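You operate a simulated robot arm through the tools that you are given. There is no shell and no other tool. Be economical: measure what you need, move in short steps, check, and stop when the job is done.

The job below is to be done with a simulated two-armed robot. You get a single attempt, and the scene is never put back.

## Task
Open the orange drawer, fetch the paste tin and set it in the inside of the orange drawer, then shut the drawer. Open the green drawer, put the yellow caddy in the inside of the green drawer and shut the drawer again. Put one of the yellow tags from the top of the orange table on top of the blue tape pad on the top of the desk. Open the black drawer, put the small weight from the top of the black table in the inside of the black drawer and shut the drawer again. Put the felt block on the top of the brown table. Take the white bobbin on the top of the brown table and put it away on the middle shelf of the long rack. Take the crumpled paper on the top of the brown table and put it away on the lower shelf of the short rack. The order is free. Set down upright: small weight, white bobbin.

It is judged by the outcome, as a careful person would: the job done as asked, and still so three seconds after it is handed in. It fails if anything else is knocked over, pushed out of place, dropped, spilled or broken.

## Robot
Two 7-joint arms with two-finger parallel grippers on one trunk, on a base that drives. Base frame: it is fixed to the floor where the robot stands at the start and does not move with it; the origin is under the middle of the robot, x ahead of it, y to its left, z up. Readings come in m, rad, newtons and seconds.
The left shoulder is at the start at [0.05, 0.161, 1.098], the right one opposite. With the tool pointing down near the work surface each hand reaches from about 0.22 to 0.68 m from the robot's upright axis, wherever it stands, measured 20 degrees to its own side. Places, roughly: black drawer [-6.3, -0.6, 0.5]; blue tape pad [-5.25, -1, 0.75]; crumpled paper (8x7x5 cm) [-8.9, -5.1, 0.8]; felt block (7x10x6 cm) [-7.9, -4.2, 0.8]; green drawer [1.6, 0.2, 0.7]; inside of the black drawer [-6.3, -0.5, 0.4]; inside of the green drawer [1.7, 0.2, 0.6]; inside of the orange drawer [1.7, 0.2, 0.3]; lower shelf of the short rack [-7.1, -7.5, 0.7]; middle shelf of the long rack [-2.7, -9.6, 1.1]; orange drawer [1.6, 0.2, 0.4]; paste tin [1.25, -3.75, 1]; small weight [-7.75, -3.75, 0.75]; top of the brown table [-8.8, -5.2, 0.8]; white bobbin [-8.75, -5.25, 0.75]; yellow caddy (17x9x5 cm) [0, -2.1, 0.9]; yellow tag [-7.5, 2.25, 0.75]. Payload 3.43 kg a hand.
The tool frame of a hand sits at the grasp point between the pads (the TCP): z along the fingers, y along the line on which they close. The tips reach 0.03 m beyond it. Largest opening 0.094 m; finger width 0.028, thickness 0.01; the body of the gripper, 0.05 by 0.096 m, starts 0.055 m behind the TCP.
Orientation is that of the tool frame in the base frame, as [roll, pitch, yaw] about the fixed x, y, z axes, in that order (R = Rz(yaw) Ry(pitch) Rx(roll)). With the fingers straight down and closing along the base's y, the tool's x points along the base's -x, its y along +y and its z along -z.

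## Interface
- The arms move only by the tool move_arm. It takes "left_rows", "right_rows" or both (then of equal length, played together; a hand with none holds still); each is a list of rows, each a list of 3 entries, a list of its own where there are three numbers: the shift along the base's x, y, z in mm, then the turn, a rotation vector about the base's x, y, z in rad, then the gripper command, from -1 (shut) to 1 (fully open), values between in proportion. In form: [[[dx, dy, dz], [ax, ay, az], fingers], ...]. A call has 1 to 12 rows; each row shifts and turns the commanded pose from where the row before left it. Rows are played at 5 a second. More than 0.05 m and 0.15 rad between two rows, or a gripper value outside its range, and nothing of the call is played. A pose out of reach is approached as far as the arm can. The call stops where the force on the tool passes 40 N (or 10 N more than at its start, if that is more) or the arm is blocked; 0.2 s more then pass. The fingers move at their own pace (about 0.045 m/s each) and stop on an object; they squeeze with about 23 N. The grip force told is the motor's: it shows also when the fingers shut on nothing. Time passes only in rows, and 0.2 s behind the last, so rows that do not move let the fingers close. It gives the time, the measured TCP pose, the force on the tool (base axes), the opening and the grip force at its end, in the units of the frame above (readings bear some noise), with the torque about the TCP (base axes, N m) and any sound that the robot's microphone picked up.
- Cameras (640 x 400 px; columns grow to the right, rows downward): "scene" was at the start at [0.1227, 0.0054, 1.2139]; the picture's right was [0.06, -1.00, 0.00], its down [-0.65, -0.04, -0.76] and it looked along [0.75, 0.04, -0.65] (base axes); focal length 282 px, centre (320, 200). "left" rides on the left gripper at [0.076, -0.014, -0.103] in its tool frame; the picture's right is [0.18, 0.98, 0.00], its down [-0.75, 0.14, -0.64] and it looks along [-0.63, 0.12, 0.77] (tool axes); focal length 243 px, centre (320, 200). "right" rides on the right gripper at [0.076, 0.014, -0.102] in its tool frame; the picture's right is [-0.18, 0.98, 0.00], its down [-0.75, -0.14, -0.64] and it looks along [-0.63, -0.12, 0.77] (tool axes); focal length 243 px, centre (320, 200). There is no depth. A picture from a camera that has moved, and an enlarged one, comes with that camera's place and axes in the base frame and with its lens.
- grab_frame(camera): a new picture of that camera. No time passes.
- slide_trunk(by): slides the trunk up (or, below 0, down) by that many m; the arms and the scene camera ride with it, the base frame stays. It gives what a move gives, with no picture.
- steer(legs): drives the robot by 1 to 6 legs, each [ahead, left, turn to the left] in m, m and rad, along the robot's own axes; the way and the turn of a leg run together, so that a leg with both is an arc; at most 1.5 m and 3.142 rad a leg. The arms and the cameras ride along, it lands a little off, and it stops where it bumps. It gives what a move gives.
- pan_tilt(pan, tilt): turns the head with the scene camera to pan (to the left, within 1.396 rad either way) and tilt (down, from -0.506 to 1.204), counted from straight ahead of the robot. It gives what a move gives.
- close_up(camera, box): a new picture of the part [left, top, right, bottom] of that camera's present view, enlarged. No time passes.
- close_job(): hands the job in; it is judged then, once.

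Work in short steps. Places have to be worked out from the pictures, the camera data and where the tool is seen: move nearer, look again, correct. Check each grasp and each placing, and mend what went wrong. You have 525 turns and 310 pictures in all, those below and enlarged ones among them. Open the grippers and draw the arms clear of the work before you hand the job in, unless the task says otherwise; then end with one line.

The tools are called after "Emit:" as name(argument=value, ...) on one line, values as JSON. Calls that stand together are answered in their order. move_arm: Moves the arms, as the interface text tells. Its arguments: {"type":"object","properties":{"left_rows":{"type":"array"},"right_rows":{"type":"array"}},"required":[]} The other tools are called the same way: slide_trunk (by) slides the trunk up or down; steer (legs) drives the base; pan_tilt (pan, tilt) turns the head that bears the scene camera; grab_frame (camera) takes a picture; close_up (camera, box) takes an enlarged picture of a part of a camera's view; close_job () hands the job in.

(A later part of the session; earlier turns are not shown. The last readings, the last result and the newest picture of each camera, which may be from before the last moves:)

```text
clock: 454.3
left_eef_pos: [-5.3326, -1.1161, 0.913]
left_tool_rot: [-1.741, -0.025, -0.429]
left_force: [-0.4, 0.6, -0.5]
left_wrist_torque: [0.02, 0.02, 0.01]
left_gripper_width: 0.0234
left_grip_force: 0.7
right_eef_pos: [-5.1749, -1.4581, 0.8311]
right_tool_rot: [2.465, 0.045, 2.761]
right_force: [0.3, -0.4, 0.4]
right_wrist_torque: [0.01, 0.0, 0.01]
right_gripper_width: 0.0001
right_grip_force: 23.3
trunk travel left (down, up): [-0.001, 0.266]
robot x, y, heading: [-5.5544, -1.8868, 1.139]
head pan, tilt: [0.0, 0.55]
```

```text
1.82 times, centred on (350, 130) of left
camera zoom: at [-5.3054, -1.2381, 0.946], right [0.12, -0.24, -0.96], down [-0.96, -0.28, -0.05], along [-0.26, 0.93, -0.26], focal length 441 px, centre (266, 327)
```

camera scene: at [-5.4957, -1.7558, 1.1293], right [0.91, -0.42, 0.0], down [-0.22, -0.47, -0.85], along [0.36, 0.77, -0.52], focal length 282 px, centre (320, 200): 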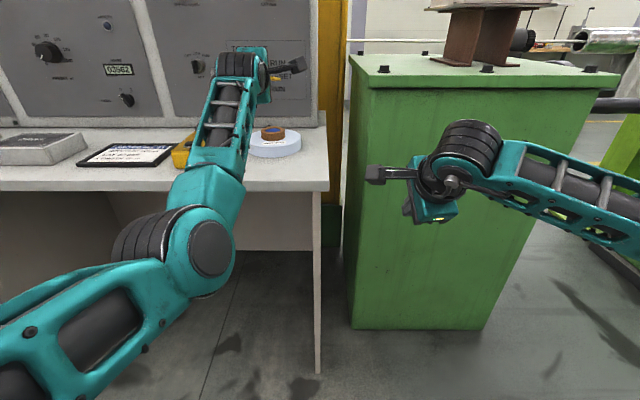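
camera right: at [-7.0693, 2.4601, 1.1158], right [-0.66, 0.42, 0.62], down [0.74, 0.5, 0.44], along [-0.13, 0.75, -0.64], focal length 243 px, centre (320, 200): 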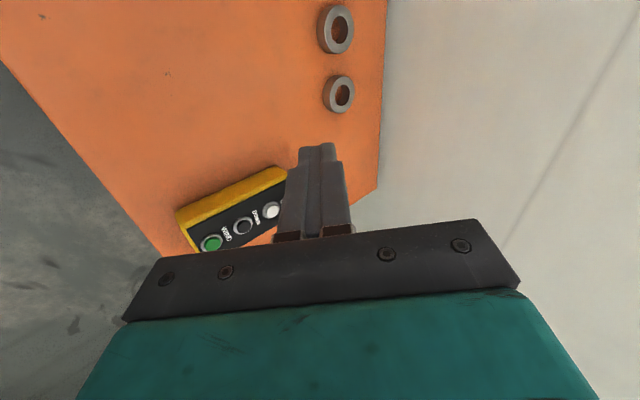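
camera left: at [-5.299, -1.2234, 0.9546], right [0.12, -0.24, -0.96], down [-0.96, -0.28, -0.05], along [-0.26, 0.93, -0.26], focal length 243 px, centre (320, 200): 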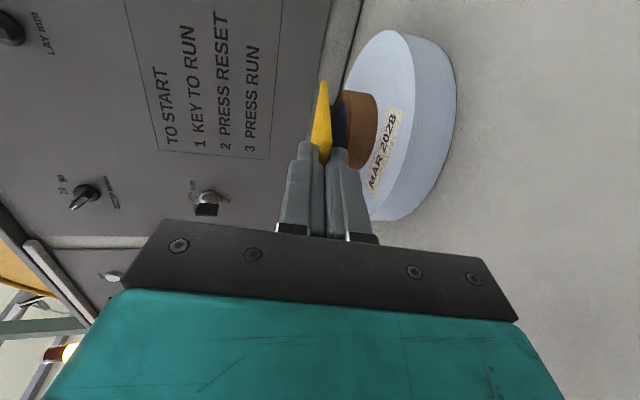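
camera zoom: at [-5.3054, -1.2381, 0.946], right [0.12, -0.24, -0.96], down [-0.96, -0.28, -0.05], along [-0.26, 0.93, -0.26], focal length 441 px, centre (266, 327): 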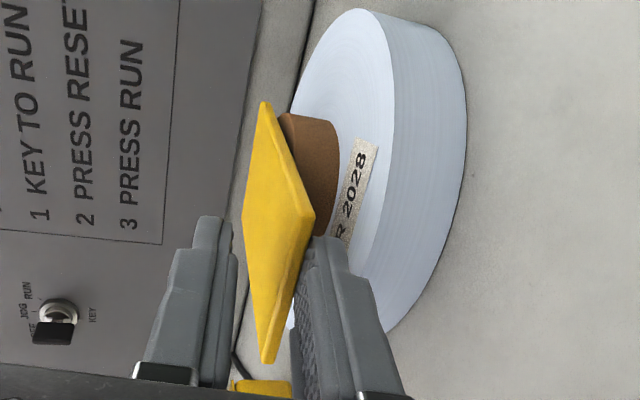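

The card stayed put. I regrip it now, then raise slightly and move forward 2.5 cm.

Emit:
move_arm(left_rows=[[[0, 0, 0], [0, 0, 0], -1], [[0, 0, 0], [0, 0, 0], -1], [[0, 0, 0], [0, 0, 0], -1], [[0, 0, 8], [0, 0, 0], -1]])

Emit:
steer(legs=[[0.028, 0, 0]])

Emit:
close_up(camera="left", box=[220, 20, 480, 240])

```text
clock: 455.3
left_eef_pos: [-5.3319, -1.1169, 0.922]
left_tool_rot: [-1.741, -0.026, -0.429]
left_force: [-0.4, 0.0, -0.8]
left_wrist_torque: [-0.02, 0.01, -0.02]
left_gripper_width: 0.0049
left_grip_force: 23.1
right_eef_pos: [-5.1749, -1.4568, 0.8307]
right_tool_rot: [2.466, 0.046, 2.761]
right_force: [-0.2, 0.1, -0.4]
right_wrist_torque: [0.02, 0.04, 0.02]
right_gripper_width: 0.0002
right_grip_force: 22.4
trunk travel left (down, up): [-0.001, 0.266]
robot x, y, heading: [-5.5543, -1.8903, 1.141]
head pan, tilt: [0.0, 0.55]
```

```text
clock: 456.1
left_eef_pos: [-5.3216, -1.0913, 0.9205]
left_tool_rot: [-1.743, -0.026, -0.43]
left_force: [0.6, 0.3, 0.2]
left_wrist_torque: [-0.01, 0.0, -0.03]
left_gripper_width: 0.005
left_grip_force: 22.9
right_eef_pos: [-5.1619, -1.4316, 0.8307]
right_tool_rot: [2.466, 0.045, 2.76]
right_force: [-0.4, 0.5, -0.4]
right_wrist_torque: [-0.02, 0.02, 0.02]
right_gripper_width: 0.0
right_grip_force: 23.2
trunk travel left (down, up): [-0.001, 0.266]
robot x, y, heading: [-5.5421, -1.8641, 1.14]
head pan, tilt: [0.0, 0.55]
```

```text
1.82 times, centred on (350, 130) of left
camera zoom: at [-5.2935, -1.2125, 0.9541], right [0.12, -0.24, -0.96], down [-0.96, -0.28, -0.05], along [-0.26, 0.93, -0.26], focal length 441 px, centre (266, 327)
```

zoom: 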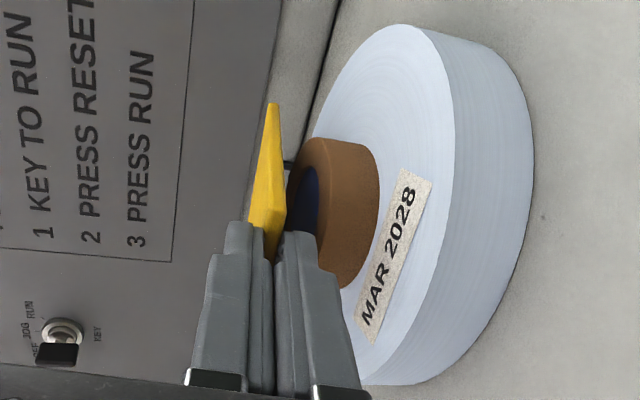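

The finger tip is right at the core's edge, the card about 1.2 cm further forward than before. I lower 4 mm, release, and slide back.

Emit:
move_arm(left_rows=[[[0, 0, -4], [0, 0, 0], -1], [[0, 0, 0], [0, 0, 0], -0.6], [[0, 0, 0], [0, 0, 0], -0.6], [[0, 0, 0], [0, 0, 0], -0.6]])

Emit:
close_up(camera="left", box=[220, 20, 480, 240])

```text
clock: 457.1
left_eef_pos: [-5.3206, -1.0913, 0.9182]
left_tool_rot: [-1.743, -0.026, -0.428]
left_force: [0.6, 1.1, -0.1]
left_wrist_torque: [0.01, 0.0, 0.02]
left_gripper_width: 0.0188
left_grip_force: 0.5
right_eef_pos: [-5.1627, -1.4319, 0.8309]
right_tool_rot: [2.467, 0.046, 2.76]
right_force: [0.8, -0.1, -0.3]
right_wrist_torque: [0.02, 0.0, 0.01]
right_gripper_width: 0.0
right_grip_force: 22.9
trunk travel left (down, up): [-0.001, 0.266]
robot x, y, heading: [-5.5436, -1.8619, 1.138]
head pan, tilt: [0.0, 0.55]
```

```text
1.82 times, centred on (350, 130) of left
camera zoom: at [-5.2934, -1.2126, 0.9503], right [0.12, -0.24, -0.96], down [-0.96, -0.28, -0.05], along [-0.26, 0.93, -0.26], focal length 441 px, centre (266, 327)
```

zoom: 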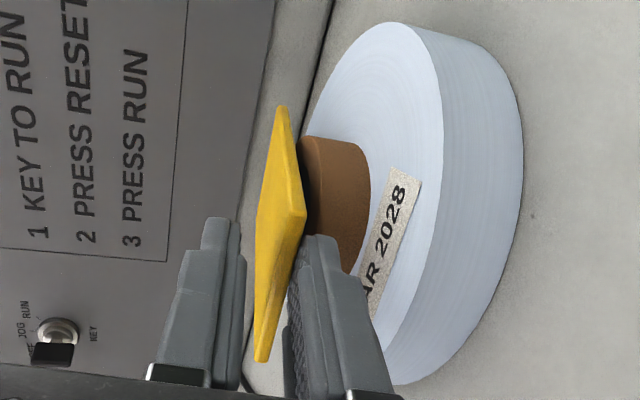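

I retreat 1.5 cm and watch whether the card stays.

Emit:
steer(legs=[[-0.018, 0, 0]])

Emit:
close_up(camera="left", box=[220, 20, 480, 240])

```text
clock: 457.9
left_eef_pos: [-5.3283, -1.1093, 0.9179]
left_tool_rot: [-1.741, -0.027, -0.433]
left_force: [-1.5, -0.2, -1.2]
left_wrist_torque: [0.02, -0.02, 0.03]
left_gripper_width: 0.0189
left_grip_force: 0.0
right_eef_pos: [-5.1697, -1.4478, 0.8308]
right_tool_rot: [2.465, 0.046, 2.762]
right_force: [0.4, -0.1, 0.0]
right_wrist_torque: [0.0, -0.01, -0.01]
right_gripper_width: 0.0
right_grip_force: 22.7
trunk travel left (down, up): [-0.001, 0.266]
robot x, y, heading: [-5.5484, -1.8774, 1.139]
head pan, tilt: [0.0, 0.55]
```

```text
1.82 times, centred on (350, 130) of left
camera zoom: at [-5.3009, -1.229, 0.9505], right [0.12, -0.24, -0.96], down [-0.96, -0.28, -0.05], along [-0.26, 0.93, -0.26], focal length 441 px, centre (266, 327)
```

zoom: 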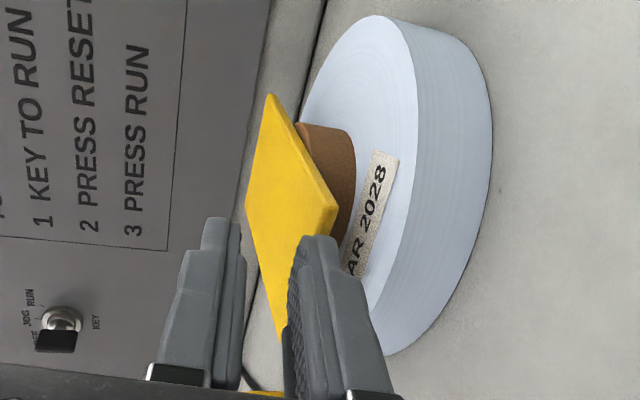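

The card tilts a little; I regrip, lift slightly and carry it 2.5 cm forward once more.

Emit:
move_arm(left_rows=[[[0, 0, 0], [0, 0, 0], -1], [[0, 0, 0], [0, 0, 0], -1], [[0, 0, 0], [0, 0, 0], -1], [[0, 0, 10], [0, 0, 0], -1]])

Emit:
close_up(camera="left", box=[220, 20, 480, 240])

```text
clock: 458.9
left_eef_pos: [-5.3278, -1.1076, 0.9272]
left_tool_rot: [-1.741, -0.026, -0.427]
left_force: [1.1, 0.1, 0.6]
left_wrist_torque: [-0.04, 0.0, 0.0]
left_gripper_width: 0.0
left_grip_force: 23.6
right_eef_pos: [-5.1699, -1.4487, 0.8307]
right_tool_rot: [2.466, 0.047, 2.762]
right_force: [0.0, 0.1, 0.0]
right_wrist_torque: [0.01, 0.0, -0.01]
right_gripper_width: 0.0
right_grip_force: 23.1
trunk travel left (down, up): [-0.001, 0.266]
robot x, y, heading: [-5.5488, -1.8809, 1.136]
head pan, tilt: [0.0, 0.55]
```

```text
1.82 times, centred on (350, 130) of left
camera zoom: at [-5.3011, -1.2285, 0.9604], right [0.12, -0.24, -0.96], down [-0.96, -0.28, -0.05], along [-0.26, 0.93, -0.26], focal length 441 px, centre (266, 327)
```

zoom: 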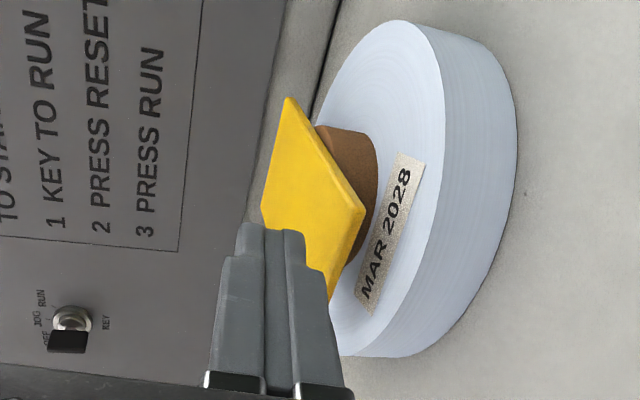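

The fingers closed above/beside the card; the card is now lying free on the pad. I back the hand away and inspect.

Emit:
move_arm(left_rows=[[[0, 0, 15], [0, 0, 0], -1], [[0, 0, 0], [0, 0, 0], -1]])

Emit:
grab_frame(camera="left")

```text
clock: 459.5
left_eef_pos: [-5.3276, -1.1079, 0.9429]
left_tool_rot: [-1.738, -0.027, -0.43]
left_force: [-0.6, -0.2, -0.4]
left_wrist_torque: [0.02, -0.01, -0.01]
left_gripper_width: 0.0004
left_grip_force: 23.5
right_eef_pos: [-5.1705, -1.4481, 0.8305]
right_tool_rot: [2.467, 0.045, 2.761]
right_force: [0.1, -0.4, -0.7]
right_wrist_torque: [0.0, -0.01, 0.02]
right_gripper_width: 0.0003
right_grip_force: 22.7
trunk travel left (down, up): [-0.001, 0.266]
robot x, y, heading: [-5.5496, -1.8786, 1.138]
head pan, tilt: [0.0, 0.55]
```

```text
163 pictures are left
camera left: at [-5.301, -1.2291, 0.976], right [0.12, -0.24, -0.96], down [-0.96, -0.28, -0.05], along [-0.26, 0.93, -0.26], focal length 243 px, centre (320, 200)
```

left: 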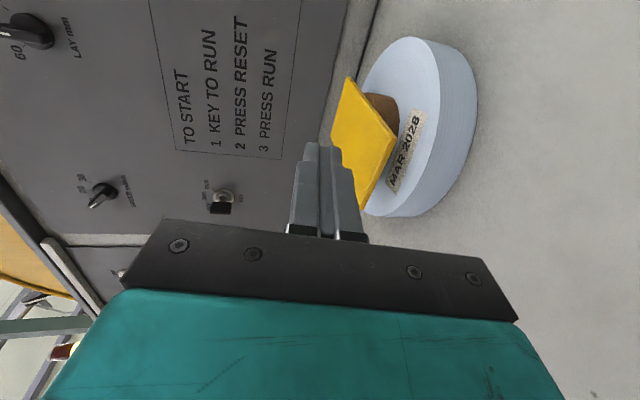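

The card rests on the core, leaning onto the disc. I raise the hand and back off to view it properly.

Emit:
slide_trunk(by=0.15)

Emit:
steer(legs=[[-0.1, 0, 0]])

Emit:
grab_frame(camera="left")

Emit:
close_up(camera="scene", box=[180, 90, 340, 210])

```text
clock: 461.2
left_eef_pos: [-5.3275, -1.1076, 1.0919]
left_tool_rot: [-1.74, -0.027, -0.428]
left_force: [-0.4, 0.5, 0.4]
left_wrist_torque: [-0.02, 0.0, 0.02]
left_gripper_width: 0.0003
left_grip_force: 22.7
right_eef_pos: [-5.1701, -1.4484, 0.9808]
right_tool_rot: [2.466, 0.047, 2.762]
right_force: [0.0, -0.4, -0.8]
right_wrist_torque: [-0.01, 0.0, 0.01]
right_gripper_width: 0.0
right_grip_force: 22.8
trunk travel left (down, up): [-0.151, 0.116]
robot x, y, heading: [-5.5521, -1.879, 1.141]
head pan, tilt: [0.0, 0.55]
```

```text
clock: 462.4
left_eef_pos: [-5.3701, -1.1992, 1.0934]
left_tool_rot: [-1.741, -0.026, -0.431]
left_force: [-0.7, -0.3, 0.3]
left_wrist_torque: [-0.02, -0.01, 0.01]
left_gripper_width: 0.0
left_grip_force: 23.1
right_eef_pos: [-5.2109, -1.5394, 0.9818]
right_tool_rot: [2.465, 0.046, 2.762]
right_force: [-0.2, -0.7, -1.1]
right_wrist_torque: [-0.02, 0.03, -0.03]
right_gripper_width: 0.0
right_grip_force: 22.0
trunk travel left (down, up): [-0.151, 0.116]
robot x, y, heading: [-5.5938, -1.9755, 1.14]
head pan, tilt: [0.0, 0.55]
```

```text
162 pictures are left
camera left: at [-5.3431, -1.3198, 1.1263], right [0.12, -0.24, -0.96], down [-0.96, -0.28, -0.05], along [-0.26, 0.93, -0.26], focal length 243 px, centre (320, 200)
```

left: 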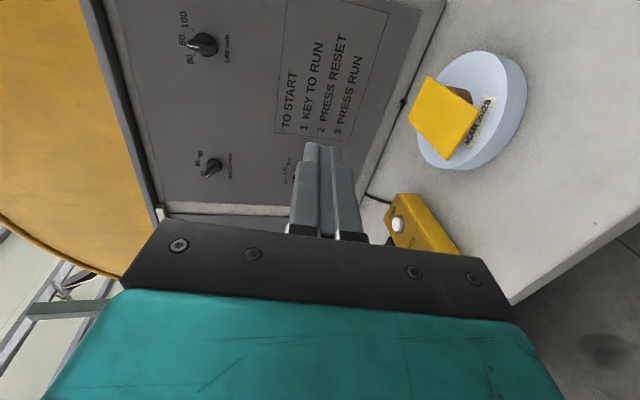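

```text
3.33 times, centred on (260, 150) of scene
camera zoom: at [-5.5401, -1.8519, 1.2543], right [0.91, -0.42, 0.0], down [-0.22, -0.47, -0.85], along [0.36, 0.77, -0.52], focal length 942 px, centre (520, 367)
```

zoom: 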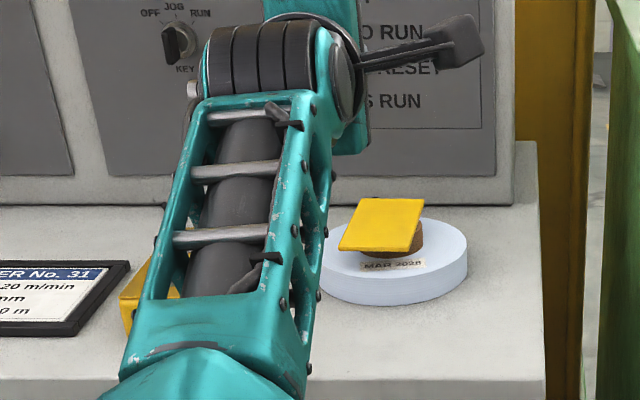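

The tag lies on top of the pad, stable. Next the black drawer: I back off slightly and move left along the desk to it.

Emit:
steer(legs=[[-0.12, 0, 0], [0, 0.7, 0], [0.12, 0.58, 0]])

Emit:
pan_tilt(pan=0, tilt=0.8)

Emit:
grab_frame(camera="scene")

```text
clock: 470.0
left_eef_pos: [-6.5404, -0.665, 1.0929]
left_tool_rot: [-1.743, -0.026, -0.422]
left_force: [0.3, 0.5, -0.3]
left_wrist_torque: [-0.04, 0.02, -0.01]
left_gripper_width: 0.0002
left_grip_force: 23.5
right_eef_pos: [-6.3798, -1.0016, 0.9796]
right_tool_rot: [2.465, 0.045, 2.769]
right_force: [-0.5, -0.6, -0.8]
right_wrist_torque: [0.0, 0.0, 0.01]
right_gripper_width: 0.0
right_grip_force: 23.0
trunk travel left (down, up): [-0.151, 0.116]
robot x, y, heading: [-6.7592, -1.4335, 1.144]
head pan, tilt: [0.0, 0.55]
```

```text
clock: 470.8
left_eef_pos: [-6.5411, -0.663, 1.0933]
left_tool_rot: [-1.742, -0.026, -0.423]
left_force: [-0.1, 0.8, 1.0]
left_wrist_torque: [0.0, 0.0, 0.01]
left_gripper_width: 0.0003
left_grip_force: 23.2
right_eef_pos: [-6.3786, -1.0019, 0.9816]
right_tool_rot: [2.465, 0.045, 2.769]
right_force: [0.0, 0.2, -0.6]
right_wrist_torque: [-0.01, 0.02, 0.02]
right_gripper_width: 0.0001
right_grip_force: 22.3
trunk travel left (down, up): [-0.151, 0.116]
robot x, y, heading: [-6.7591, -1.4355, 1.14]
head pan, tilt: [0.0, 0.799]
```

```text
160 pictures are left
camera scene: at [-6.7089, -1.3256, 1.2329], right [0.91, -0.41, 0.0], down [-0.3, -0.65, -0.7], along [0.29, 0.64, -0.72], focal length 282 px, centre (320, 200)
```

scene: 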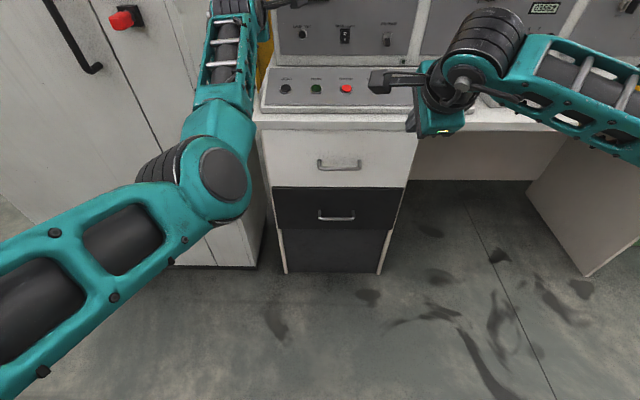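

Handle of the black drawer ≈ (-6.373,-0.734,0.455). I first return the left tool to pointing down (away from the desk) by reversing its swing, then raise it.

Emit:
steer(legs=[[-0.25, 0.1, 0]])

Emit:
move_arm(left_rows=[[[-3, -5, -20], [-0.13, 0.06, 0], 0], [[-4, -7, -24], [-0.126, 0.058, 0], 0], [[-5, -11, -24], [-0.126, 0.058, 0], 0], [[-6, -14, -22], [-0.126, 0.058, 0], 0], [[-8, -17, -19], [-0.126, 0.058, 0], 0], [[-9, -20, -16], [-0.126, 0.058, 0], 0], [[-10, -22, -13], [-0.126, 0.058, 0], 0], [[-11, -24, -9], [-0.126, 0.058, 0], 0], [[-11, -25, -6], [-0.126, 0.058, 0], 0], [[-12, -25, -2], [-0.126, 0.058, 0], 0]])

Emit:
grab_frame(camera="scene")

```text
clock: 472.7
left_eef_pos: [-6.7345, -0.8485, 1.0924]
left_tool_rot: [-1.739, -0.026, -0.423]
left_force: [-0.1, 0.6, 0.4]
left_wrist_torque: [-0.05, -0.02, 0.03]
left_gripper_width: 0.0
left_grip_force: 22.7
right_eef_pos: [-6.574, -1.1875, 0.9817]
right_tool_rot: [2.465, 0.045, 2.77]
right_force: [0.0, -0.4, -0.8]
right_wrist_torque: [0.02, -0.01, 0.01]
right_gripper_width: 0.0001
right_grip_force: 23.3
trunk travel left (down, up): [-0.151, 0.116]
robot x, y, heading: [-6.9523, -1.6197, 1.146]
head pan, tilt: [0.0, 0.799]
```

```text
clock: 474.9
left_eef_pos: [-6.8139, -1.019, 0.9378]
left_tool_rot: [-3.134, 0.003, -0.404]
left_force: [-0.5, -0.5, -0.6]
left_wrist_torque: [-0.03, -0.03, -0.02]
left_gripper_width: 0.0469
left_grip_force: 0.0
right_eef_pos: [-6.574, -1.1871, 0.9812]
right_tool_rot: [2.465, 0.046, 2.768]
right_force: [0.6, -0.2, -0.5]
right_wrist_torque: [0.0, -0.02, 0.02]
right_gripper_width: 0.0
right_grip_force: 22.7
trunk travel left (down, up): [-0.151, 0.116]
robot x, y, heading: [-6.95, -1.6235, 1.145]
head pan, tilt: [0.0, 0.799]
```

```text
159 pictures are left
camera scene: at [-6.9033, -1.5104, 1.2328], right [0.91, -0.41, 0.0], down [-0.3, -0.65, -0.7], along [0.29, 0.63, -0.72], focal length 282 px, centre (320, 200)
```

scene: 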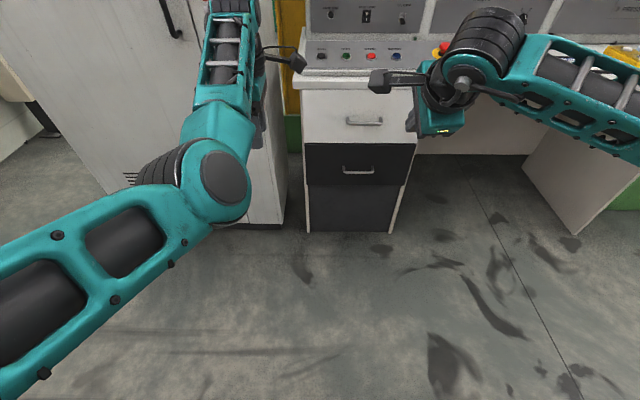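

I bring the left hand down along its arc while turning it back to neutral yaw, then raise it, so that the elbow bends.

Emit:
move_arm(left_rows=[[[0, 0, -40], [0, 0, -0.14], 0], [[-1, -2, -40], [0, 0, -0.14], 0], [[-2, -5, -40], [0, 0, -0.14], 0], [[-4, -8, -40], [0, 0, -0.14], 0], [[-5, -10, -40], [0, 0, -0.14], 0], [[-6, -14, -40], [0, 0, -0.14], 0], [[-8, -18, -40], [0, 0, -0.14], 0], [[-8, -20, -30], [0, 0, -0.14], 0], [[0, 0, 20], [0, 0, -0.14], 0], [[0, 0, 40], [0, 0, -0.14], 0], [[0, 0, 40], [0, 0, -0.14], 0], [[0, 0, 40], [0, 0, 0], 0]])

Emit:
move_arm(left_rows=[[[-8, -10, 40], [0, 0, 0], 0], [[-8, -10, 40], [0, 0, 0], 0], [[-8, -10, 40], [0, 0, 0], 0], [[-10, -20, 40], [0, 0, 0], 0], [[-10, -20, 40], [0, 0, 0], 0], [[-10, -20, 40], [0, 0, 0], 0]])

Emit:
grab_frame(camera="scene")

```text
clock: 477.5
left_eef_pos: [-6.8458, -1.0964, 0.7689]
left_tool_rot: [-3.133, 0.002, -1.946]
left_force: [-1.4, 0.6, -0.2]
left_wrist_torque: [-0.01, -0.06, -0.02]
left_gripper_width: 0.0473
left_grip_force: 0.1
right_eef_pos: [-6.5722, -1.1865, 0.981]
right_tool_rot: [2.465, 0.045, 2.767]
right_force: [-0.5, -0.4, 1.1]
right_wrist_torque: [-0.02, -0.01, -0.04]
right_gripper_width: 0.0001
right_grip_force: 22.8
trunk travel left (down, up): [-0.151, 0.116]
robot x, y, heading: [-6.9549, -1.622, 1.142]
head pan, tilt: [0.0, 0.799]
```

```text
clock: 478.9
left_eef_pos: [-6.863, -1.0571, 0.8748]
left_tool_rot: [3.142, 0.005, -1.932]
left_force: [-0.3, 0.2, 0.8]
left_wrist_torque: [0.02, 0.04, 0.01]
left_gripper_width: 0.0466
left_grip_force: 0.1
left hand out of reach, approached as far as the arm can: row 2, 3, 4, 5, 6
right_eef_pos: [-6.5741, -1.1874, 0.9819]
right_tool_rot: [2.466, 0.045, 2.768]
right_force: [0.1, -0.6, 0.2]
right_wrist_torque: [0.02, -0.03, 0.01]
right_gripper_width: 0.0001
right_grip_force: 23.0
trunk travel left (down, up): [-0.151, 0.116]
robot x, y, heading: [-6.9499, -1.6197, 1.139]
head pan, tilt: [0.0, 0.799]
```

```text
158 pictures are left
camera scene: at [-6.9032, -1.5105, 1.2328], right [0.91, -0.41, 0.0], down [-0.3, -0.65, -0.7], along [0.29, 0.63, -0.72], focal length 282 px, centre (320, 200)
```

scene: 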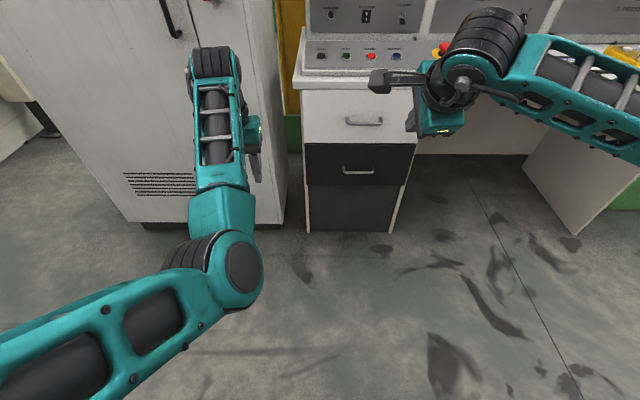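

Left hand is folded enough. Now I lower the right hand to handle height: trunk down 0.15 m and arm down, with half-open fingers.

Emit:
move_arm(right_rows=[[[-10, 5, -45], [0, 0, 0], 0], [[-13, 6, -45], [0, 0, 0], 0], [[-13, 6, -45], [0, 0, 0], 0], [[-13, 6, -45], [0, 0, 0], 0], [[-13, 6, -45], [0, 0, 0], 0], [[-13, 6, -45], [0, 0, 0], 0], [[0, 0, -30], [0, 0, 0], 0]])

Emit:
slide_trunk(by=-0.15)

Emit:
grab_frame(camera="scene")

Emit:
grab_frame(camera="right")

```text
clock: 480.5
left_eef_pos: [-6.8645, -1.0577, 0.8765]
left_tool_rot: [-3.139, 0.003, -1.934]
left_force: [0.5, -0.7, 0.0]
left_wrist_torque: [0.0, -0.02, 0.03]
left_gripper_width: 0.0466
left_grip_force: 0.1
right_eef_pos: [-6.6485, -1.152, 0.6795]
right_tool_rot: [2.464, 0.046, 2.771]
right_force: [-0.2, 0.3, -0.4]
right_wrist_torque: [0.0, 0.01, -0.01]
right_gripper_width: 0.0471
right_grip_force: 0.1
trunk travel left (down, up): [-0.151, 0.116]
robot x, y, heading: [-6.9498, -1.6241, 1.144]
head pan, tilt: [0.0, 0.799]
```

```text
clock: 482.2
left_eef_pos: [-6.8648, -1.0585, 0.7251]
left_tool_rot: [3.14, 0.003, -1.934]
left_force: [0.3, 0.4, 0.9]
left_wrist_torque: [-0.01, -0.04, 0.01]
left_gripper_width: 0.0471
left_grip_force: 0.1
right_eef_pos: [-6.6478, -1.152, 0.5315]
right_tool_rot: [2.466, 0.044, 2.768]
right_force: [0.6, -0.8, 0.4]
right_wrist_torque: [-0.01, 0.05, -0.01]
right_gripper_width: 0.0472
right_grip_force: 0.0
trunk travel left (down, up): [-0.001, 0.266]
robot x, y, heading: [-6.9532, -1.6208, 1.146]
head pan, tilt: [0.0, 0.799]
```

```text
157 pictures are left
camera scene: at [-6.9033, -1.5105, 1.0829], right [0.91, -0.41, 0.0], down [-0.3, -0.65, -0.7], along [0.29, 0.63, -0.72], focal length 282 px, centre (320, 200)
```

scene: 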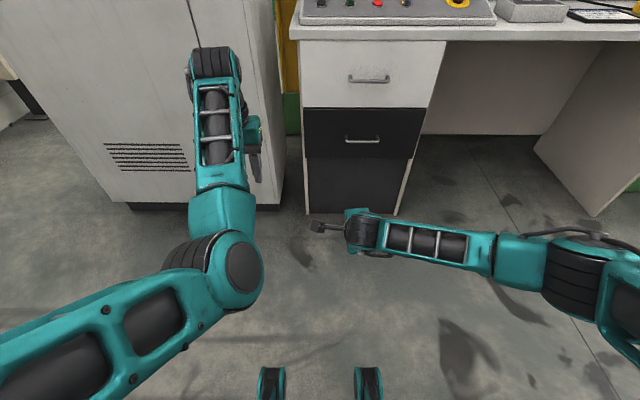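

```text
156 pictures are left
camera right: at [-6.7432, -1.1717, 0.6158], right [0.42, 0.66, 0.62], down [0.5, -0.74, 0.45], along [0.76, 0.12, -0.64], focal length 243 px, centre (320, 200)
```

right: 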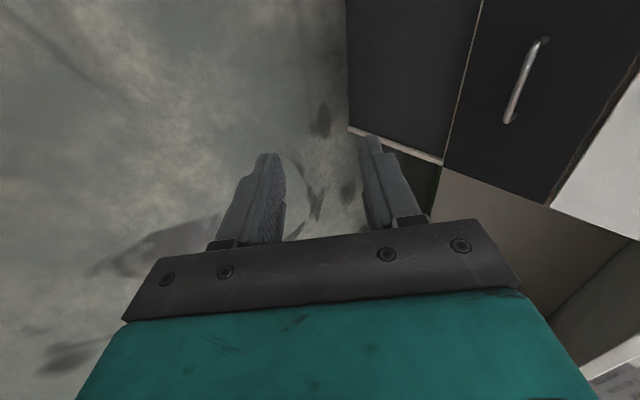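

Handle ≈ (-6.37,-0.735,0.463). I move the left hand a bit left/back, then drive to the pre-grasp.

Emit:
move_arm(left_rows=[[[-30, 14, 0], [0, 0, 0], 0], [[-30, 14, 0], [0, 0, 0], 0], [[-30, 14, 0], [0, 0, 0], 0], [[-8, -18, 0], [0, 0, 0], 0], [[-8, -18, 0], [0, 0, 0], 0], [[-8, -18, 0], [0, 0, 0], 0]])

Emit:
steer(legs=[[0.43, -0.084, 0]])

Emit:
grab_frame(camera="right")

Emit:
grab_frame(camera="scene")

```text
clock: 483.6
left_eef_pos: [-6.9813, -1.054, 0.7164]
left_tool_rot: [3.141, 0.01, -1.931]
left_force: [0.2, 0.2, -0.7]
left_wrist_torque: [0.03, -0.02, 0.02]
left_gripper_width: 0.047
left_grip_force: 0.0
left hand out of reach, approached as far as the arm can: row 5, 6
right_eef_pos: [-6.6473, -1.1512, 0.5315]
right_tool_rot: [2.466, 0.046, 2.769]
right_force: [-0.3, -0.9, 0.6]
right_wrist_torque: [-0.02, 0.02, 0.0]
right_gripper_width: 0.0466
right_grip_force: 0.0
trunk travel left (down, up): [-0.001, 0.266]
robot x, y, heading: [-6.9499, -1.621, 1.142]
head pan, tilt: [0.0, 0.799]
```

```text
clock: 486.3
left_eef_pos: [-6.7273, -0.7028, 0.714]
left_tool_rot: [3.137, 0.005, -1.935]
left_force: [0.0, 0.0, -0.3]
left_wrist_torque: [0.04, 0.01, 0.01]
left_gripper_width: 0.0468
left_grip_force: 0.0
right_eef_pos: [-6.3958, -0.8003, 0.5311]
right_tool_rot: [2.467, 0.045, 2.767]
right_force: [-0.7, 0.2, 0.3]
right_wrist_torque: [0.0, 0.02, -0.04]
right_gripper_width: 0.0466
right_grip_force: 0.1
trunk travel left (down, up): [-0.001, 0.266]
robot x, y, heading: [-6.6961, -1.2703, 1.147]
head pan, tilt: [0.0, 0.799]
```

```text
155 pictures are left
camera right: at [-6.49, -0.8199, 0.6157], right [0.43, 0.66, 0.62], down [0.5, -0.75, 0.45], along [0.76, 0.12, -0.64], focal length 243 px, centre (320, 200)
```

right: 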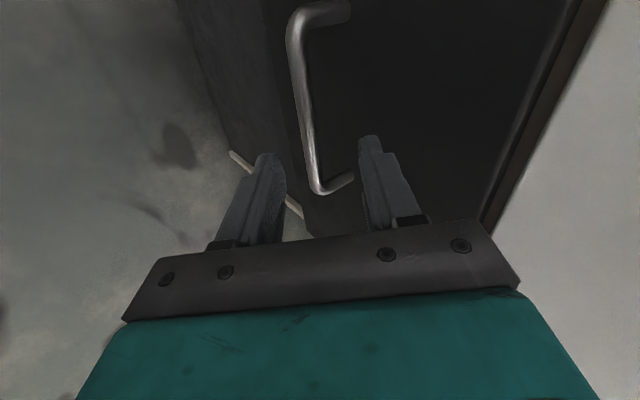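

```text
154 pictures are left
camera scene: at [-6.6507, -1.1583, 1.0828], right [0.91, -0.42, 0.0], down [-0.3, -0.65, -0.7], along [0.29, 0.63, -0.72], focal length 282 px, centre (320, 200)
```

scene: 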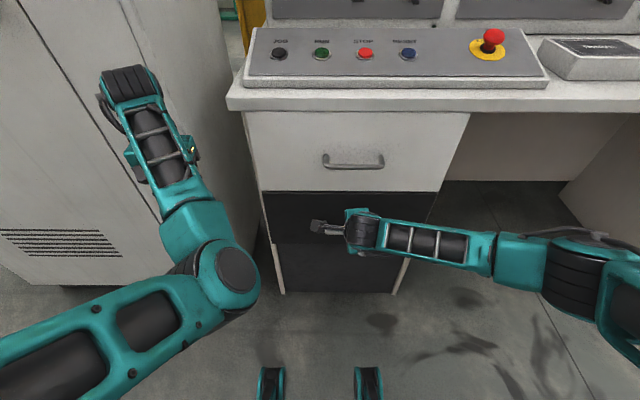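

Same picture as at the orange drawer: I shift the base left 3.3 cm, then move along the tool axis.

Emit:
steer(legs=[[0, 0.033, 0]])

Emit:
move_arm(right_rows=[[[7, 15, -22], [0, 0, 0], 0], [[6, 14, -22], [0, 0, 0], 0]])

Emit:
grab_frame(camera="right")

```text
clock: 487.1
left_eef_pos: [-6.7597, -0.6881, 0.7162]
left_tool_rot: [3.136, 0.005, -1.931]
left_force: [0.1, -0.2, 0.3]
left_wrist_torque: [-0.02, 0.01, -0.03]
left_gripper_width: 0.0471
left_grip_force: 0.1
right_eef_pos: [-6.4258, -0.7869, 0.5299]
right_tool_rot: [2.465, 0.045, 2.768]
right_force: [-0.8, 0.3, -0.3]
right_wrist_torque: [-0.01, 0.0, -0.02]
right_gripper_width: 0.0471
right_grip_force: 0.0
trunk travel left (down, up): [-0.001, 0.266]
robot x, y, heading: [-6.7309, -1.2564, 1.143]
head pan, tilt: [0.0, 0.799]
```

```text
clock: 487.7
left_eef_pos: [-6.7592, -0.6889, 0.7162]
left_tool_rot: [3.135, 0.008, -1.929]
left_force: [-0.1, -0.6, -0.6]
left_wrist_torque: [0.0, 0.01, 0.01]
left_gripper_width: 0.0468
left_grip_force: 0.1
right_eef_pos: [-6.4161, -0.7629, 0.4958]
right_tool_rot: [2.465, 0.044, 2.765]
right_force: [-3.9, -15.1, 12.8]
right_wrist_torque: [0.41, -0.35, -0.26]
right_gripper_width: 0.0448
right_grip_force: 0.1
trunk travel left (down, up): [-0.001, 0.266]
robot x, y, heading: [-6.7284, -1.2551, 1.144]
head pan, tilt: [0.0, 0.799]
stopped in row 2 (right hand): the force on the tool passed its limit (the readings are from after the stop); the commanded pose is now the measured one
```

```text
153 pictures are left
camera right: at [-6.5105, -0.7827, 0.5822], right [0.43, 0.65, 0.62], down [0.49, -0.75, 0.44], along [0.76, 0.12, -0.64], focal length 243 px, centre (320, 200)
```

right: 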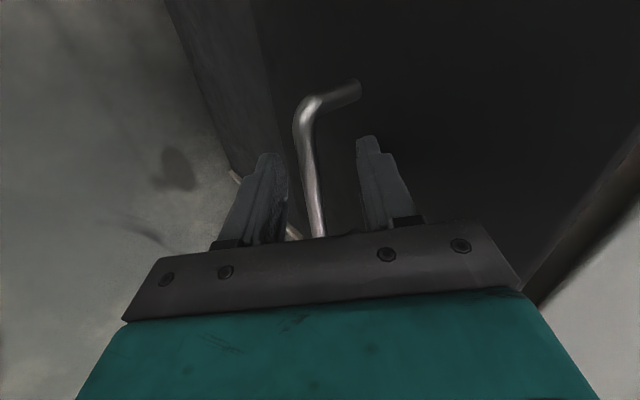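

The bar is between the fingers and the front finger touches the face. I close now.

Emit:
move_arm(right_rows=[[[0, 0, 0], [0, 0, 0], -1], [[0, 0, 0], [0, 0, 0], -1], [[0, 0, 0], [0, 0, 0], -1], [[0, 0, 0], [0, 0, 0], -1]])

Emit:
grab_frame(camera="right")

```text
clock: 488.7
left_eef_pos: [-6.759, -0.6877, 0.7134]
left_tool_rot: [3.135, 0.004, -1.931]
left_force: [-0.5, 0.5, -0.2]
left_wrist_torque: [0.01, -0.02, 0.03]
left_gripper_width: 0.047
left_grip_force: 0.1
right_eef_pos: [-6.4158, -0.7668, 0.4924]
right_tool_rot: [2.474, 0.043, 2.761]
right_force: [-5.7, -19.3, -10.8]
right_wrist_torque: [-0.2, 0.51, -1.21]
right_gripper_width: 0.0135
right_grip_force: 44.5
trunk travel left (down, up): [-0.001, 0.266]
robot x, y, heading: [-6.7309, -1.2542, 1.144]
head pan, tilt: [0.0, 0.799]
```

```text
152 pictures are left
camera right: at [-6.51, -0.784, 0.5771], right [0.43, 0.66, 0.62], down [0.49, -0.74, 0.45], along [0.76, 0.11, -0.65], focal length 243 px, centre (320, 200)
```

right: 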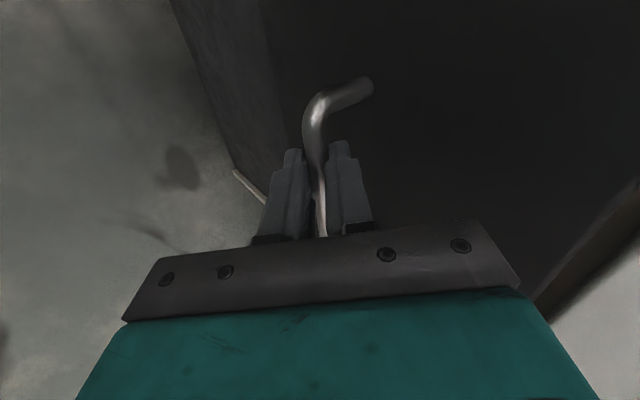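

Gripped. I pull the black drawer open by 0.3 m.

Emit:
steer(legs=[[-0.15, 0, 0], [-0.14, 0, 0]])

Emit:
grab_frame(camera="scene")

```text
clock: 491.0
left_eef_pos: [-6.8803, -0.9525, 0.7138]
left_tool_rot: [3.133, 0.0, -1.93]
left_force: [-0.2, -0.5, 0.0]
left_wrist_torque: [0.0, 0.02, 0.0]
left_gripper_width: 0.0468
left_grip_force: 0.0
right_eef_pos: [-6.5383, -1.0269, 0.4918]
right_tool_rot: [2.473, 0.042, 2.766]
right_force: [-6.8, 2.5, -25.5]
right_wrist_torque: [0.01, 0.66, -1.15]
right_gripper_width: 0.0136
right_grip_force: 45.1
trunk travel left (down, up): [-0.001, 0.266]
robot x, y, heading: [-6.847, -1.5212, 1.145]
head pan, tilt: [0.0, 0.799]
```

```text
151 pictures are left
camera scene: at [-6.8006, -1.4077, 1.0825], right [0.91, -0.41, 0.0], down [-0.3, -0.65, -0.7], along [0.29, 0.63, -0.72], focal length 282 px, centre (320, 200)
```

scene: 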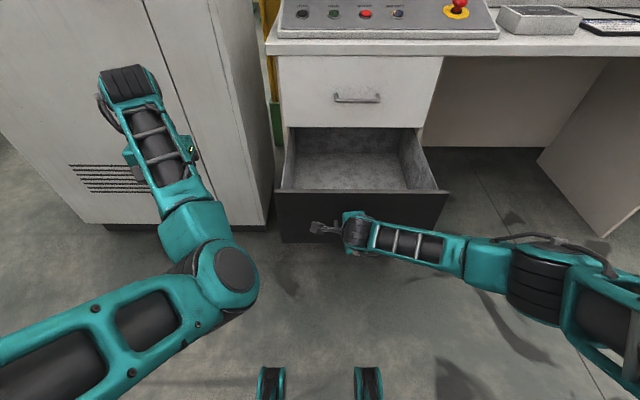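

Open by about 0.29 m. I release and withdraw the hand up and back.

Emit:
move_arm(right_rows=[[[0, 0, 0], [0, 0, 0], -0.1], [[0, 0, 0], [0, 0, 0], -0.1], [[0, 0, 0], [0, 0, 0], -0.1], [[-6, -14, 19], [0, 0, 0], -0.1], [[-6, -14, 19], [0, 0, 0], -0.1], [[-6, -14, 19], [0, 0, 0], -0.1], [[-6, -14, 19], [0, 0, 0], -0.1], [[0, 0, 40], [0, 0, 0], -0.1], [[0, 0, 45], [0, 0, 0], -0.1], [[0, 0, 45], [0, 0, 0], -0.1]])

Emit:
slide_trunk(by=0.2)

Emit:
grab_frame(camera="scene")

```text
clock: 493.2
left_eef_pos: [-6.8809, -0.9535, 0.7151]
left_tool_rot: [3.137, 0.006, -1.928]
left_force: [0.8, -1.2, 0.0]
left_wrist_torque: [0.02, 0.0, -0.01]
left_gripper_width: 0.0469
left_grip_force: 0.1
right_eef_pos: [-6.5614, -1.0843, 0.6977]
right_tool_rot: [2.471, 0.043, 2.767]
right_force: [-0.4, 0.3, 0.4]
right_wrist_torque: [-0.02, -0.02, 0.01]
right_gripper_width: 0.0422
right_grip_force: 0.0
trunk travel left (down, up): [-0.001, 0.266]
robot x, y, heading: [-6.8495, -1.5191, 1.146]
head pan, tilt: [0.0, 0.799]
```

```text
clock: 495.4
left_eef_pos: [-6.8807, -0.9528, 0.9145]
left_tool_rot: [3.134, 0.005, -1.928]
left_force: [0.0, -0.6, -0.2]
left_wrist_torque: [-0.01, 0.04, 0.03]
left_gripper_width: 0.0473
left_grip_force: 0.0
right_eef_pos: [-6.5614, -1.0828, 0.8978]
right_tool_rot: [2.472, 0.042, 2.765]
right_force: [-0.1, 0.3, -0.1]
right_wrist_torque: [0.01, 0.03, 0.02]
right_gripper_width: 0.0423
right_grip_force: 0.0
trunk travel left (down, up): [-0.201, 0.066]
robot x, y, heading: [-6.8492, -1.5198, 1.144]
head pan, tilt: [0.0, 0.799]
```

```text
150 pictures are left
camera scene: at [-6.8015, -1.4093, 1.2828], right [0.91, -0.41, 0.0], down [-0.3, -0.65, -0.7], along [0.29, 0.63, -0.72], focal length 282 px, centre (320, 200)
```

scene: 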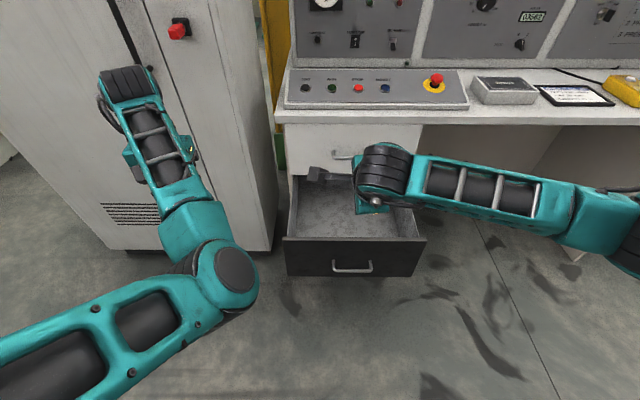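

I turn the right hand back to pointing straight down with neutral yaw, as its elbow posture is good for picking.

Emit:
move_arm(right_rows=[[[0, 0, 10], [-0.121, 0.055, 0], 1], [[0, 0, 10], [-0.121, 0.055, 0], 1], [[0, 0, 10], [-0.121, 0.055, 0], 1], [[0, 0, 10], [-0.121, 0.055, 0], 1], [[0, 0, 10], [-0.121, 0.055, 0], 1], [[0, 0, 0], [0, 0, 0.14], 1], [[0, 0, 0], [0, 0, 0.14], 1], [[0, 0, 0], [0, 0, 0.14], 1], [[0, 0, 0], [0, 0, 0.14], 1], [[0, 0, 0], [0, 0, 0.14], 1], [[0, 0, 0], [0, 0, 0.14], 1]])

Emit:
move_arm(right_rows=[[[0, 0, 0], [0, 0, 0.14], 1], [[0, 0, 0], [0, 0, 0.14], 1], [[0, 0, 0], [0, 0, 0.14], 1], [[0, 0, 0], [0, 0, 0.14], 1], [[0, 0, 0], [0, 0, 0.13], 1]])

Emit:
grab_frame(camera="scene")

```text
clock: 497.8
left_eef_pos: [-6.8813, -0.9527, 0.9148]
left_tool_rot: [3.135, 0.005, -1.929]
left_force: [0.0, -0.6, -0.1]
left_wrist_torque: [0.0, 0.0, -0.01]
left_gripper_width: 0.0468
left_grip_force: 0.1
right_eef_pos: [-6.5612, -1.0846, 0.9486]
right_tool_rot: [3.134, 0.003, -2.659]
right_force: [0.3, -0.4, -0.2]
right_wrist_torque: [0.02, 0.0, 0.0]
right_gripper_width: 0.0942
right_grip_force: 0.0
trunk travel left (down, up): [-0.201, 0.066]
robot x, y, heading: [-6.8515, -1.5211, 1.141]
head pan, tilt: [0.0, 0.799]
```

```text
clock: 499.0
left_eef_pos: [-6.8806, -0.9531, 0.9151]
left_tool_rot: [3.136, 0.005, -1.929]
left_force: [-0.3, 0.4, 0.3]
left_wrist_torque: [0.03, 0.01, 0.03]
left_gripper_width: 0.047
left_grip_force: 0.0
right_eef_pos: [-6.5615, -1.0836, 0.9475]
right_tool_rot: [3.134, 0.002, -1.969]
right_force: [-0.8, 0.4, -0.2]
right_wrist_torque: [-0.01, -0.04, -0.03]
right_gripper_width: 0.0943
right_grip_force: 0.1
trunk travel left (down, up): [-0.201, 0.066]
robot x, y, heading: [-6.8515, -1.516, 1.143]
head pan, tilt: [0.0, 0.799]
```

```text
149 pictures are left
camera scene: at [-6.8015, -1.4094, 1.2828], right [0.91, -0.41, 0.0], down [-0.3, -0.65, -0.7], along [0.29, 0.63, -0.72], focal length 282 px, centre (320, 200)
```

scene: 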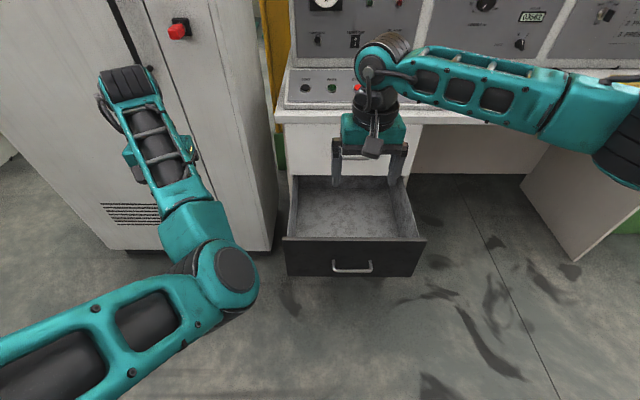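

The right hand is back to normal. I go round to the black table: left along the desk, turn around where I turned before, and look.

Emit:
steer(legs=[[0, 0.85, 0], [0, 0, -3.13]])

Emit:
pan_tilt(pan=0.2, tilt=0.4)

Emit:
grab_frame(camera="scene")

```text
clock: 510.8
left_eef_pos: [-7.5901, -1.7337, 0.9153]
left_tool_rot: [3.135, 0.004, 1.217]
left_force: [-0.6, -0.8, 0.1]
left_wrist_torque: [0.03, 0.02, -0.01]
left_gripper_width: 0.0472
left_grip_force: 0.1
right_eef_pos: [-7.9104, -1.6053, 0.9491]
right_tool_rot: [3.133, 0.002, 1.175]
right_force: [-0.5, 0.2, -0.3]
right_wrist_torque: [-0.01, -0.01, 0.0]
right_gripper_width: 0.0938
right_grip_force: 0.2
trunk travel left (down, up): [-0.201, 0.066]
robot x, y, heading: [-7.6248, -1.1675, -1.992]
head pan, tilt: [0.0, 0.799]
```

```text
clock: 511.7
left_eef_pos: [-7.5902, -1.7346, 0.9146]
left_tool_rot: [3.134, 0.006, 1.217]
left_force: [0.4, 0.0, 0.6]
left_wrist_torque: [0.04, 0.01, 0.02]
left_gripper_width: 0.0473
left_grip_force: 0.0
right_eef_pos: [-7.9104, -1.6059, 0.9491]
right_tool_rot: [3.134, 0.0, 1.172]
right_force: [0.3, 0.0, 0.1]
right_wrist_torque: [0.0, 0.0, 0.01]
right_gripper_width: 0.0941
right_grip_force: 0.1
trunk travel left (down, up): [-0.201, 0.066]
robot x, y, heading: [-7.6248, -1.1685, -1.994]
head pan, tilt: [0.201, 0.4]
```

```text
148 pictures are left
camera scene: at [-7.6623, -1.2945, 1.3179], right [-0.98, 0.22, 0.0], down [0.09, 0.38, -0.92], along [-0.2, -0.9, -0.39], focal length 282 px, centre (320, 200)
```

scene: 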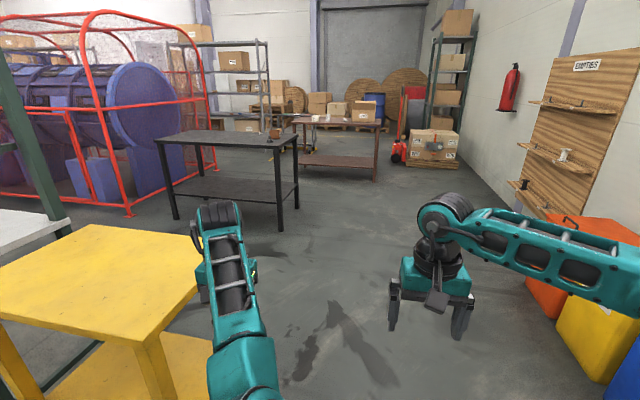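

I zoom in on the black and brown tables.

Emit:
close_up(camera="scene", box=[140, 90, 400, 250])

```text
2.46 times, centred on (270, 170) of scene
camera zoom: at [-7.6623, -1.2945, 1.3179], right [-0.98, 0.22, 0.0], down [0.09, 0.38, -0.92], along [-0.2, -0.9, -0.39], focal length 695 px, centre (443, 274)
```

zoom: 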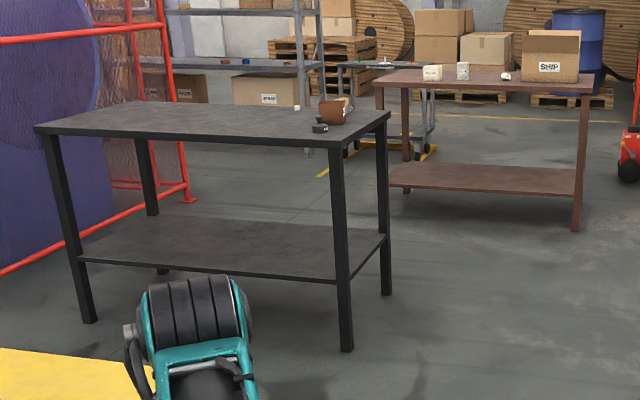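

Small black weight and brown felt block are both near the black table's near-right end. I drive past the yellow table and across to the black table.

Emit:
steer(legs=[[1.5, -0.05, 0], [0.15, 0.6, 0], [0, 0.4, 0]])

Emit:
pan_tilt(pan=-0.1, tilt=0.6)

Emit:
grab_frame(camera="scene")

```text
refused: leg 1 is longer than a leg can be; nothing moved
```

```text
clock: 512.5
left_eef_pos: [-7.5908, -1.7355, 0.9145]
left_tool_rot: [3.135, 0.007, 1.215]
left_force: [0.3, 0.7, -0.3]
left_wrist_torque: [-0.03, 0.01, 0.01]
left_gripper_width: 0.0472
left_grip_force: 0.1
right_eef_pos: [-7.91, -1.6051, 0.9486]
right_tool_rot: [3.136, 0.002, 1.176]
right_force: [0.2, 0.3, 0.0]
right_wrist_torque: [-0.01, -0.04, 0.0]
right_gripper_width: 0.0941
right_grip_force: 0.1
trunk travel left (down, up): [-0.201, 0.066]
robot x, y, heading: [-7.6263, -1.1681, -1.992]
head pan, tilt: [-0.099, 0.6]
```

```text
146 pictures are left
camera scene: at [-7.6859, -1.2808, 1.2997], right [-0.87, 0.5, 0.0], down [0.28, 0.49, -0.83], along [-0.41, -0.72, -0.56], focal length 282 px, centre (320, 200)
```

scene: 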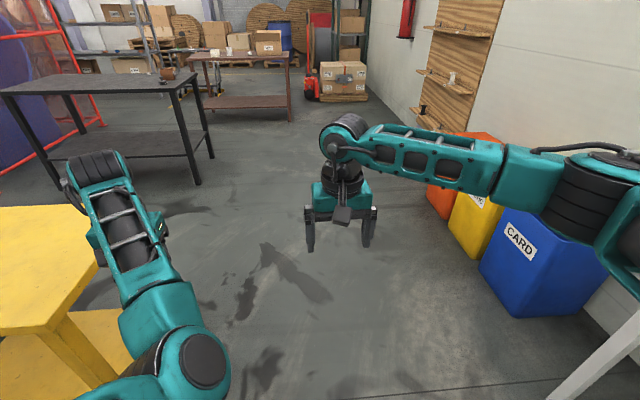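

A leg was slightly too long; I repeat with shorter legs.

Emit:
steer(legs=[[1.45, -0.05, 0], [0.2, 0.6, 0], [0, 0.4, 0]])

Emit:
pan_tilt(pan=-0.1, tilt=0.65)

Emit:
grab_frame(camera="scene")

```text
clock: 524.9
left_eef_pos: [-7.4002, -3.6227, 0.9149]
left_tool_rot: [3.137, 0.005, 1.217]
left_force: [0.2, -0.1, 0.6]
left_wrist_torque: [-0.03, 0.0, 0.02]
left_gripper_width: 0.0468
left_grip_force: 0.1
right_eef_pos: [-7.7217, -3.4938, 0.9491]
right_tool_rot: [3.136, 0.002, 1.176]
right_force: [-0.8, 0.3, 0.2]
right_wrist_torque: [-0.01, 0.01, 0.03]
right_gripper_width: 0.094
right_grip_force: 0.1
trunk travel left (down, up): [-0.201, 0.066]
robot x, y, heading: [-7.436, -3.0584, -1.993]
head pan, tilt: [-0.099, 0.6]
```

```text
clock: 525.6
left_eef_pos: [-7.3998, -3.6241, 0.9159]
left_tool_rot: [3.135, 0.005, 1.217]
left_force: [0.3, 0.2, 0.0]
left_wrist_torque: [0.0, 0.01, 0.01]
left_gripper_width: 0.047
left_grip_force: 0.2
right_eef_pos: [-7.7211, -3.4941, 0.9494]
right_tool_rot: [3.134, 0.001, 1.175]
right_force: [0.5, 0.4, 0.1]
right_wrist_torque: [-0.01, 0.01, 0.02]
right_gripper_width: 0.094
right_grip_force: 0.1
trunk travel left (down, up): [-0.201, 0.066]
robot x, y, heading: [-7.4353, -3.0546, -1.996]
head pan, tilt: [-0.099, 0.649]
```

```text
145 pictures are left
camera scene: at [-7.4954, -3.1682, 1.2954], right [-0.87, 0.5, 0.0], down [0.3, 0.52, -0.8], along [-0.4, -0.69, -0.6], focal length 282 px, centre (320, 200)
```

scene: 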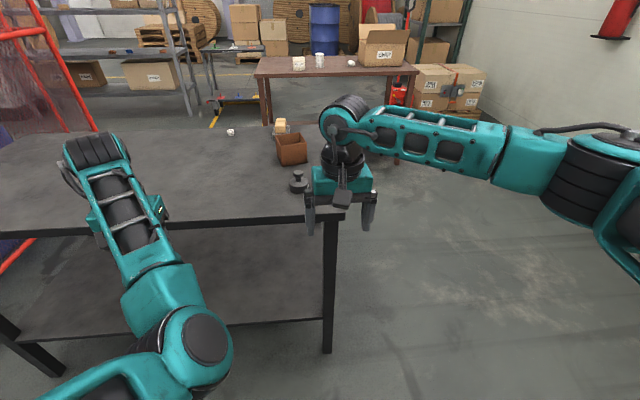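

Zooming on the objects at the table's corner.

Emit:
close_up(camera="scene", box=[215, 100, 345, 210])

```text
3.64 times, centred on (280, 155) of scene
camera zoom: at [-7.4954, -3.1682, 1.2954], right [-0.87, 0.5, 0.0], down [0.3, 0.52, -0.8], along [-0.4, -0.69, -0.6], focal length 1027 px, centre (466, 364)
```

zoom: 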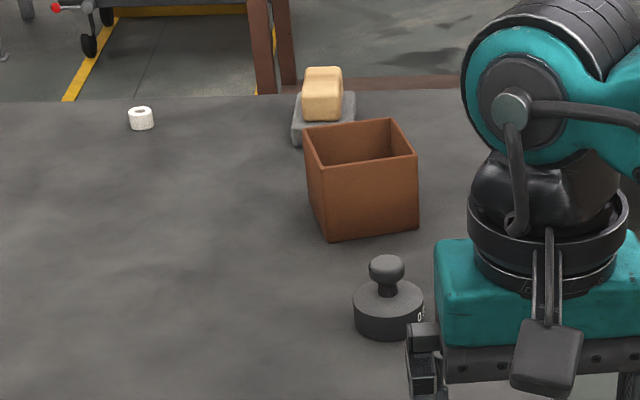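

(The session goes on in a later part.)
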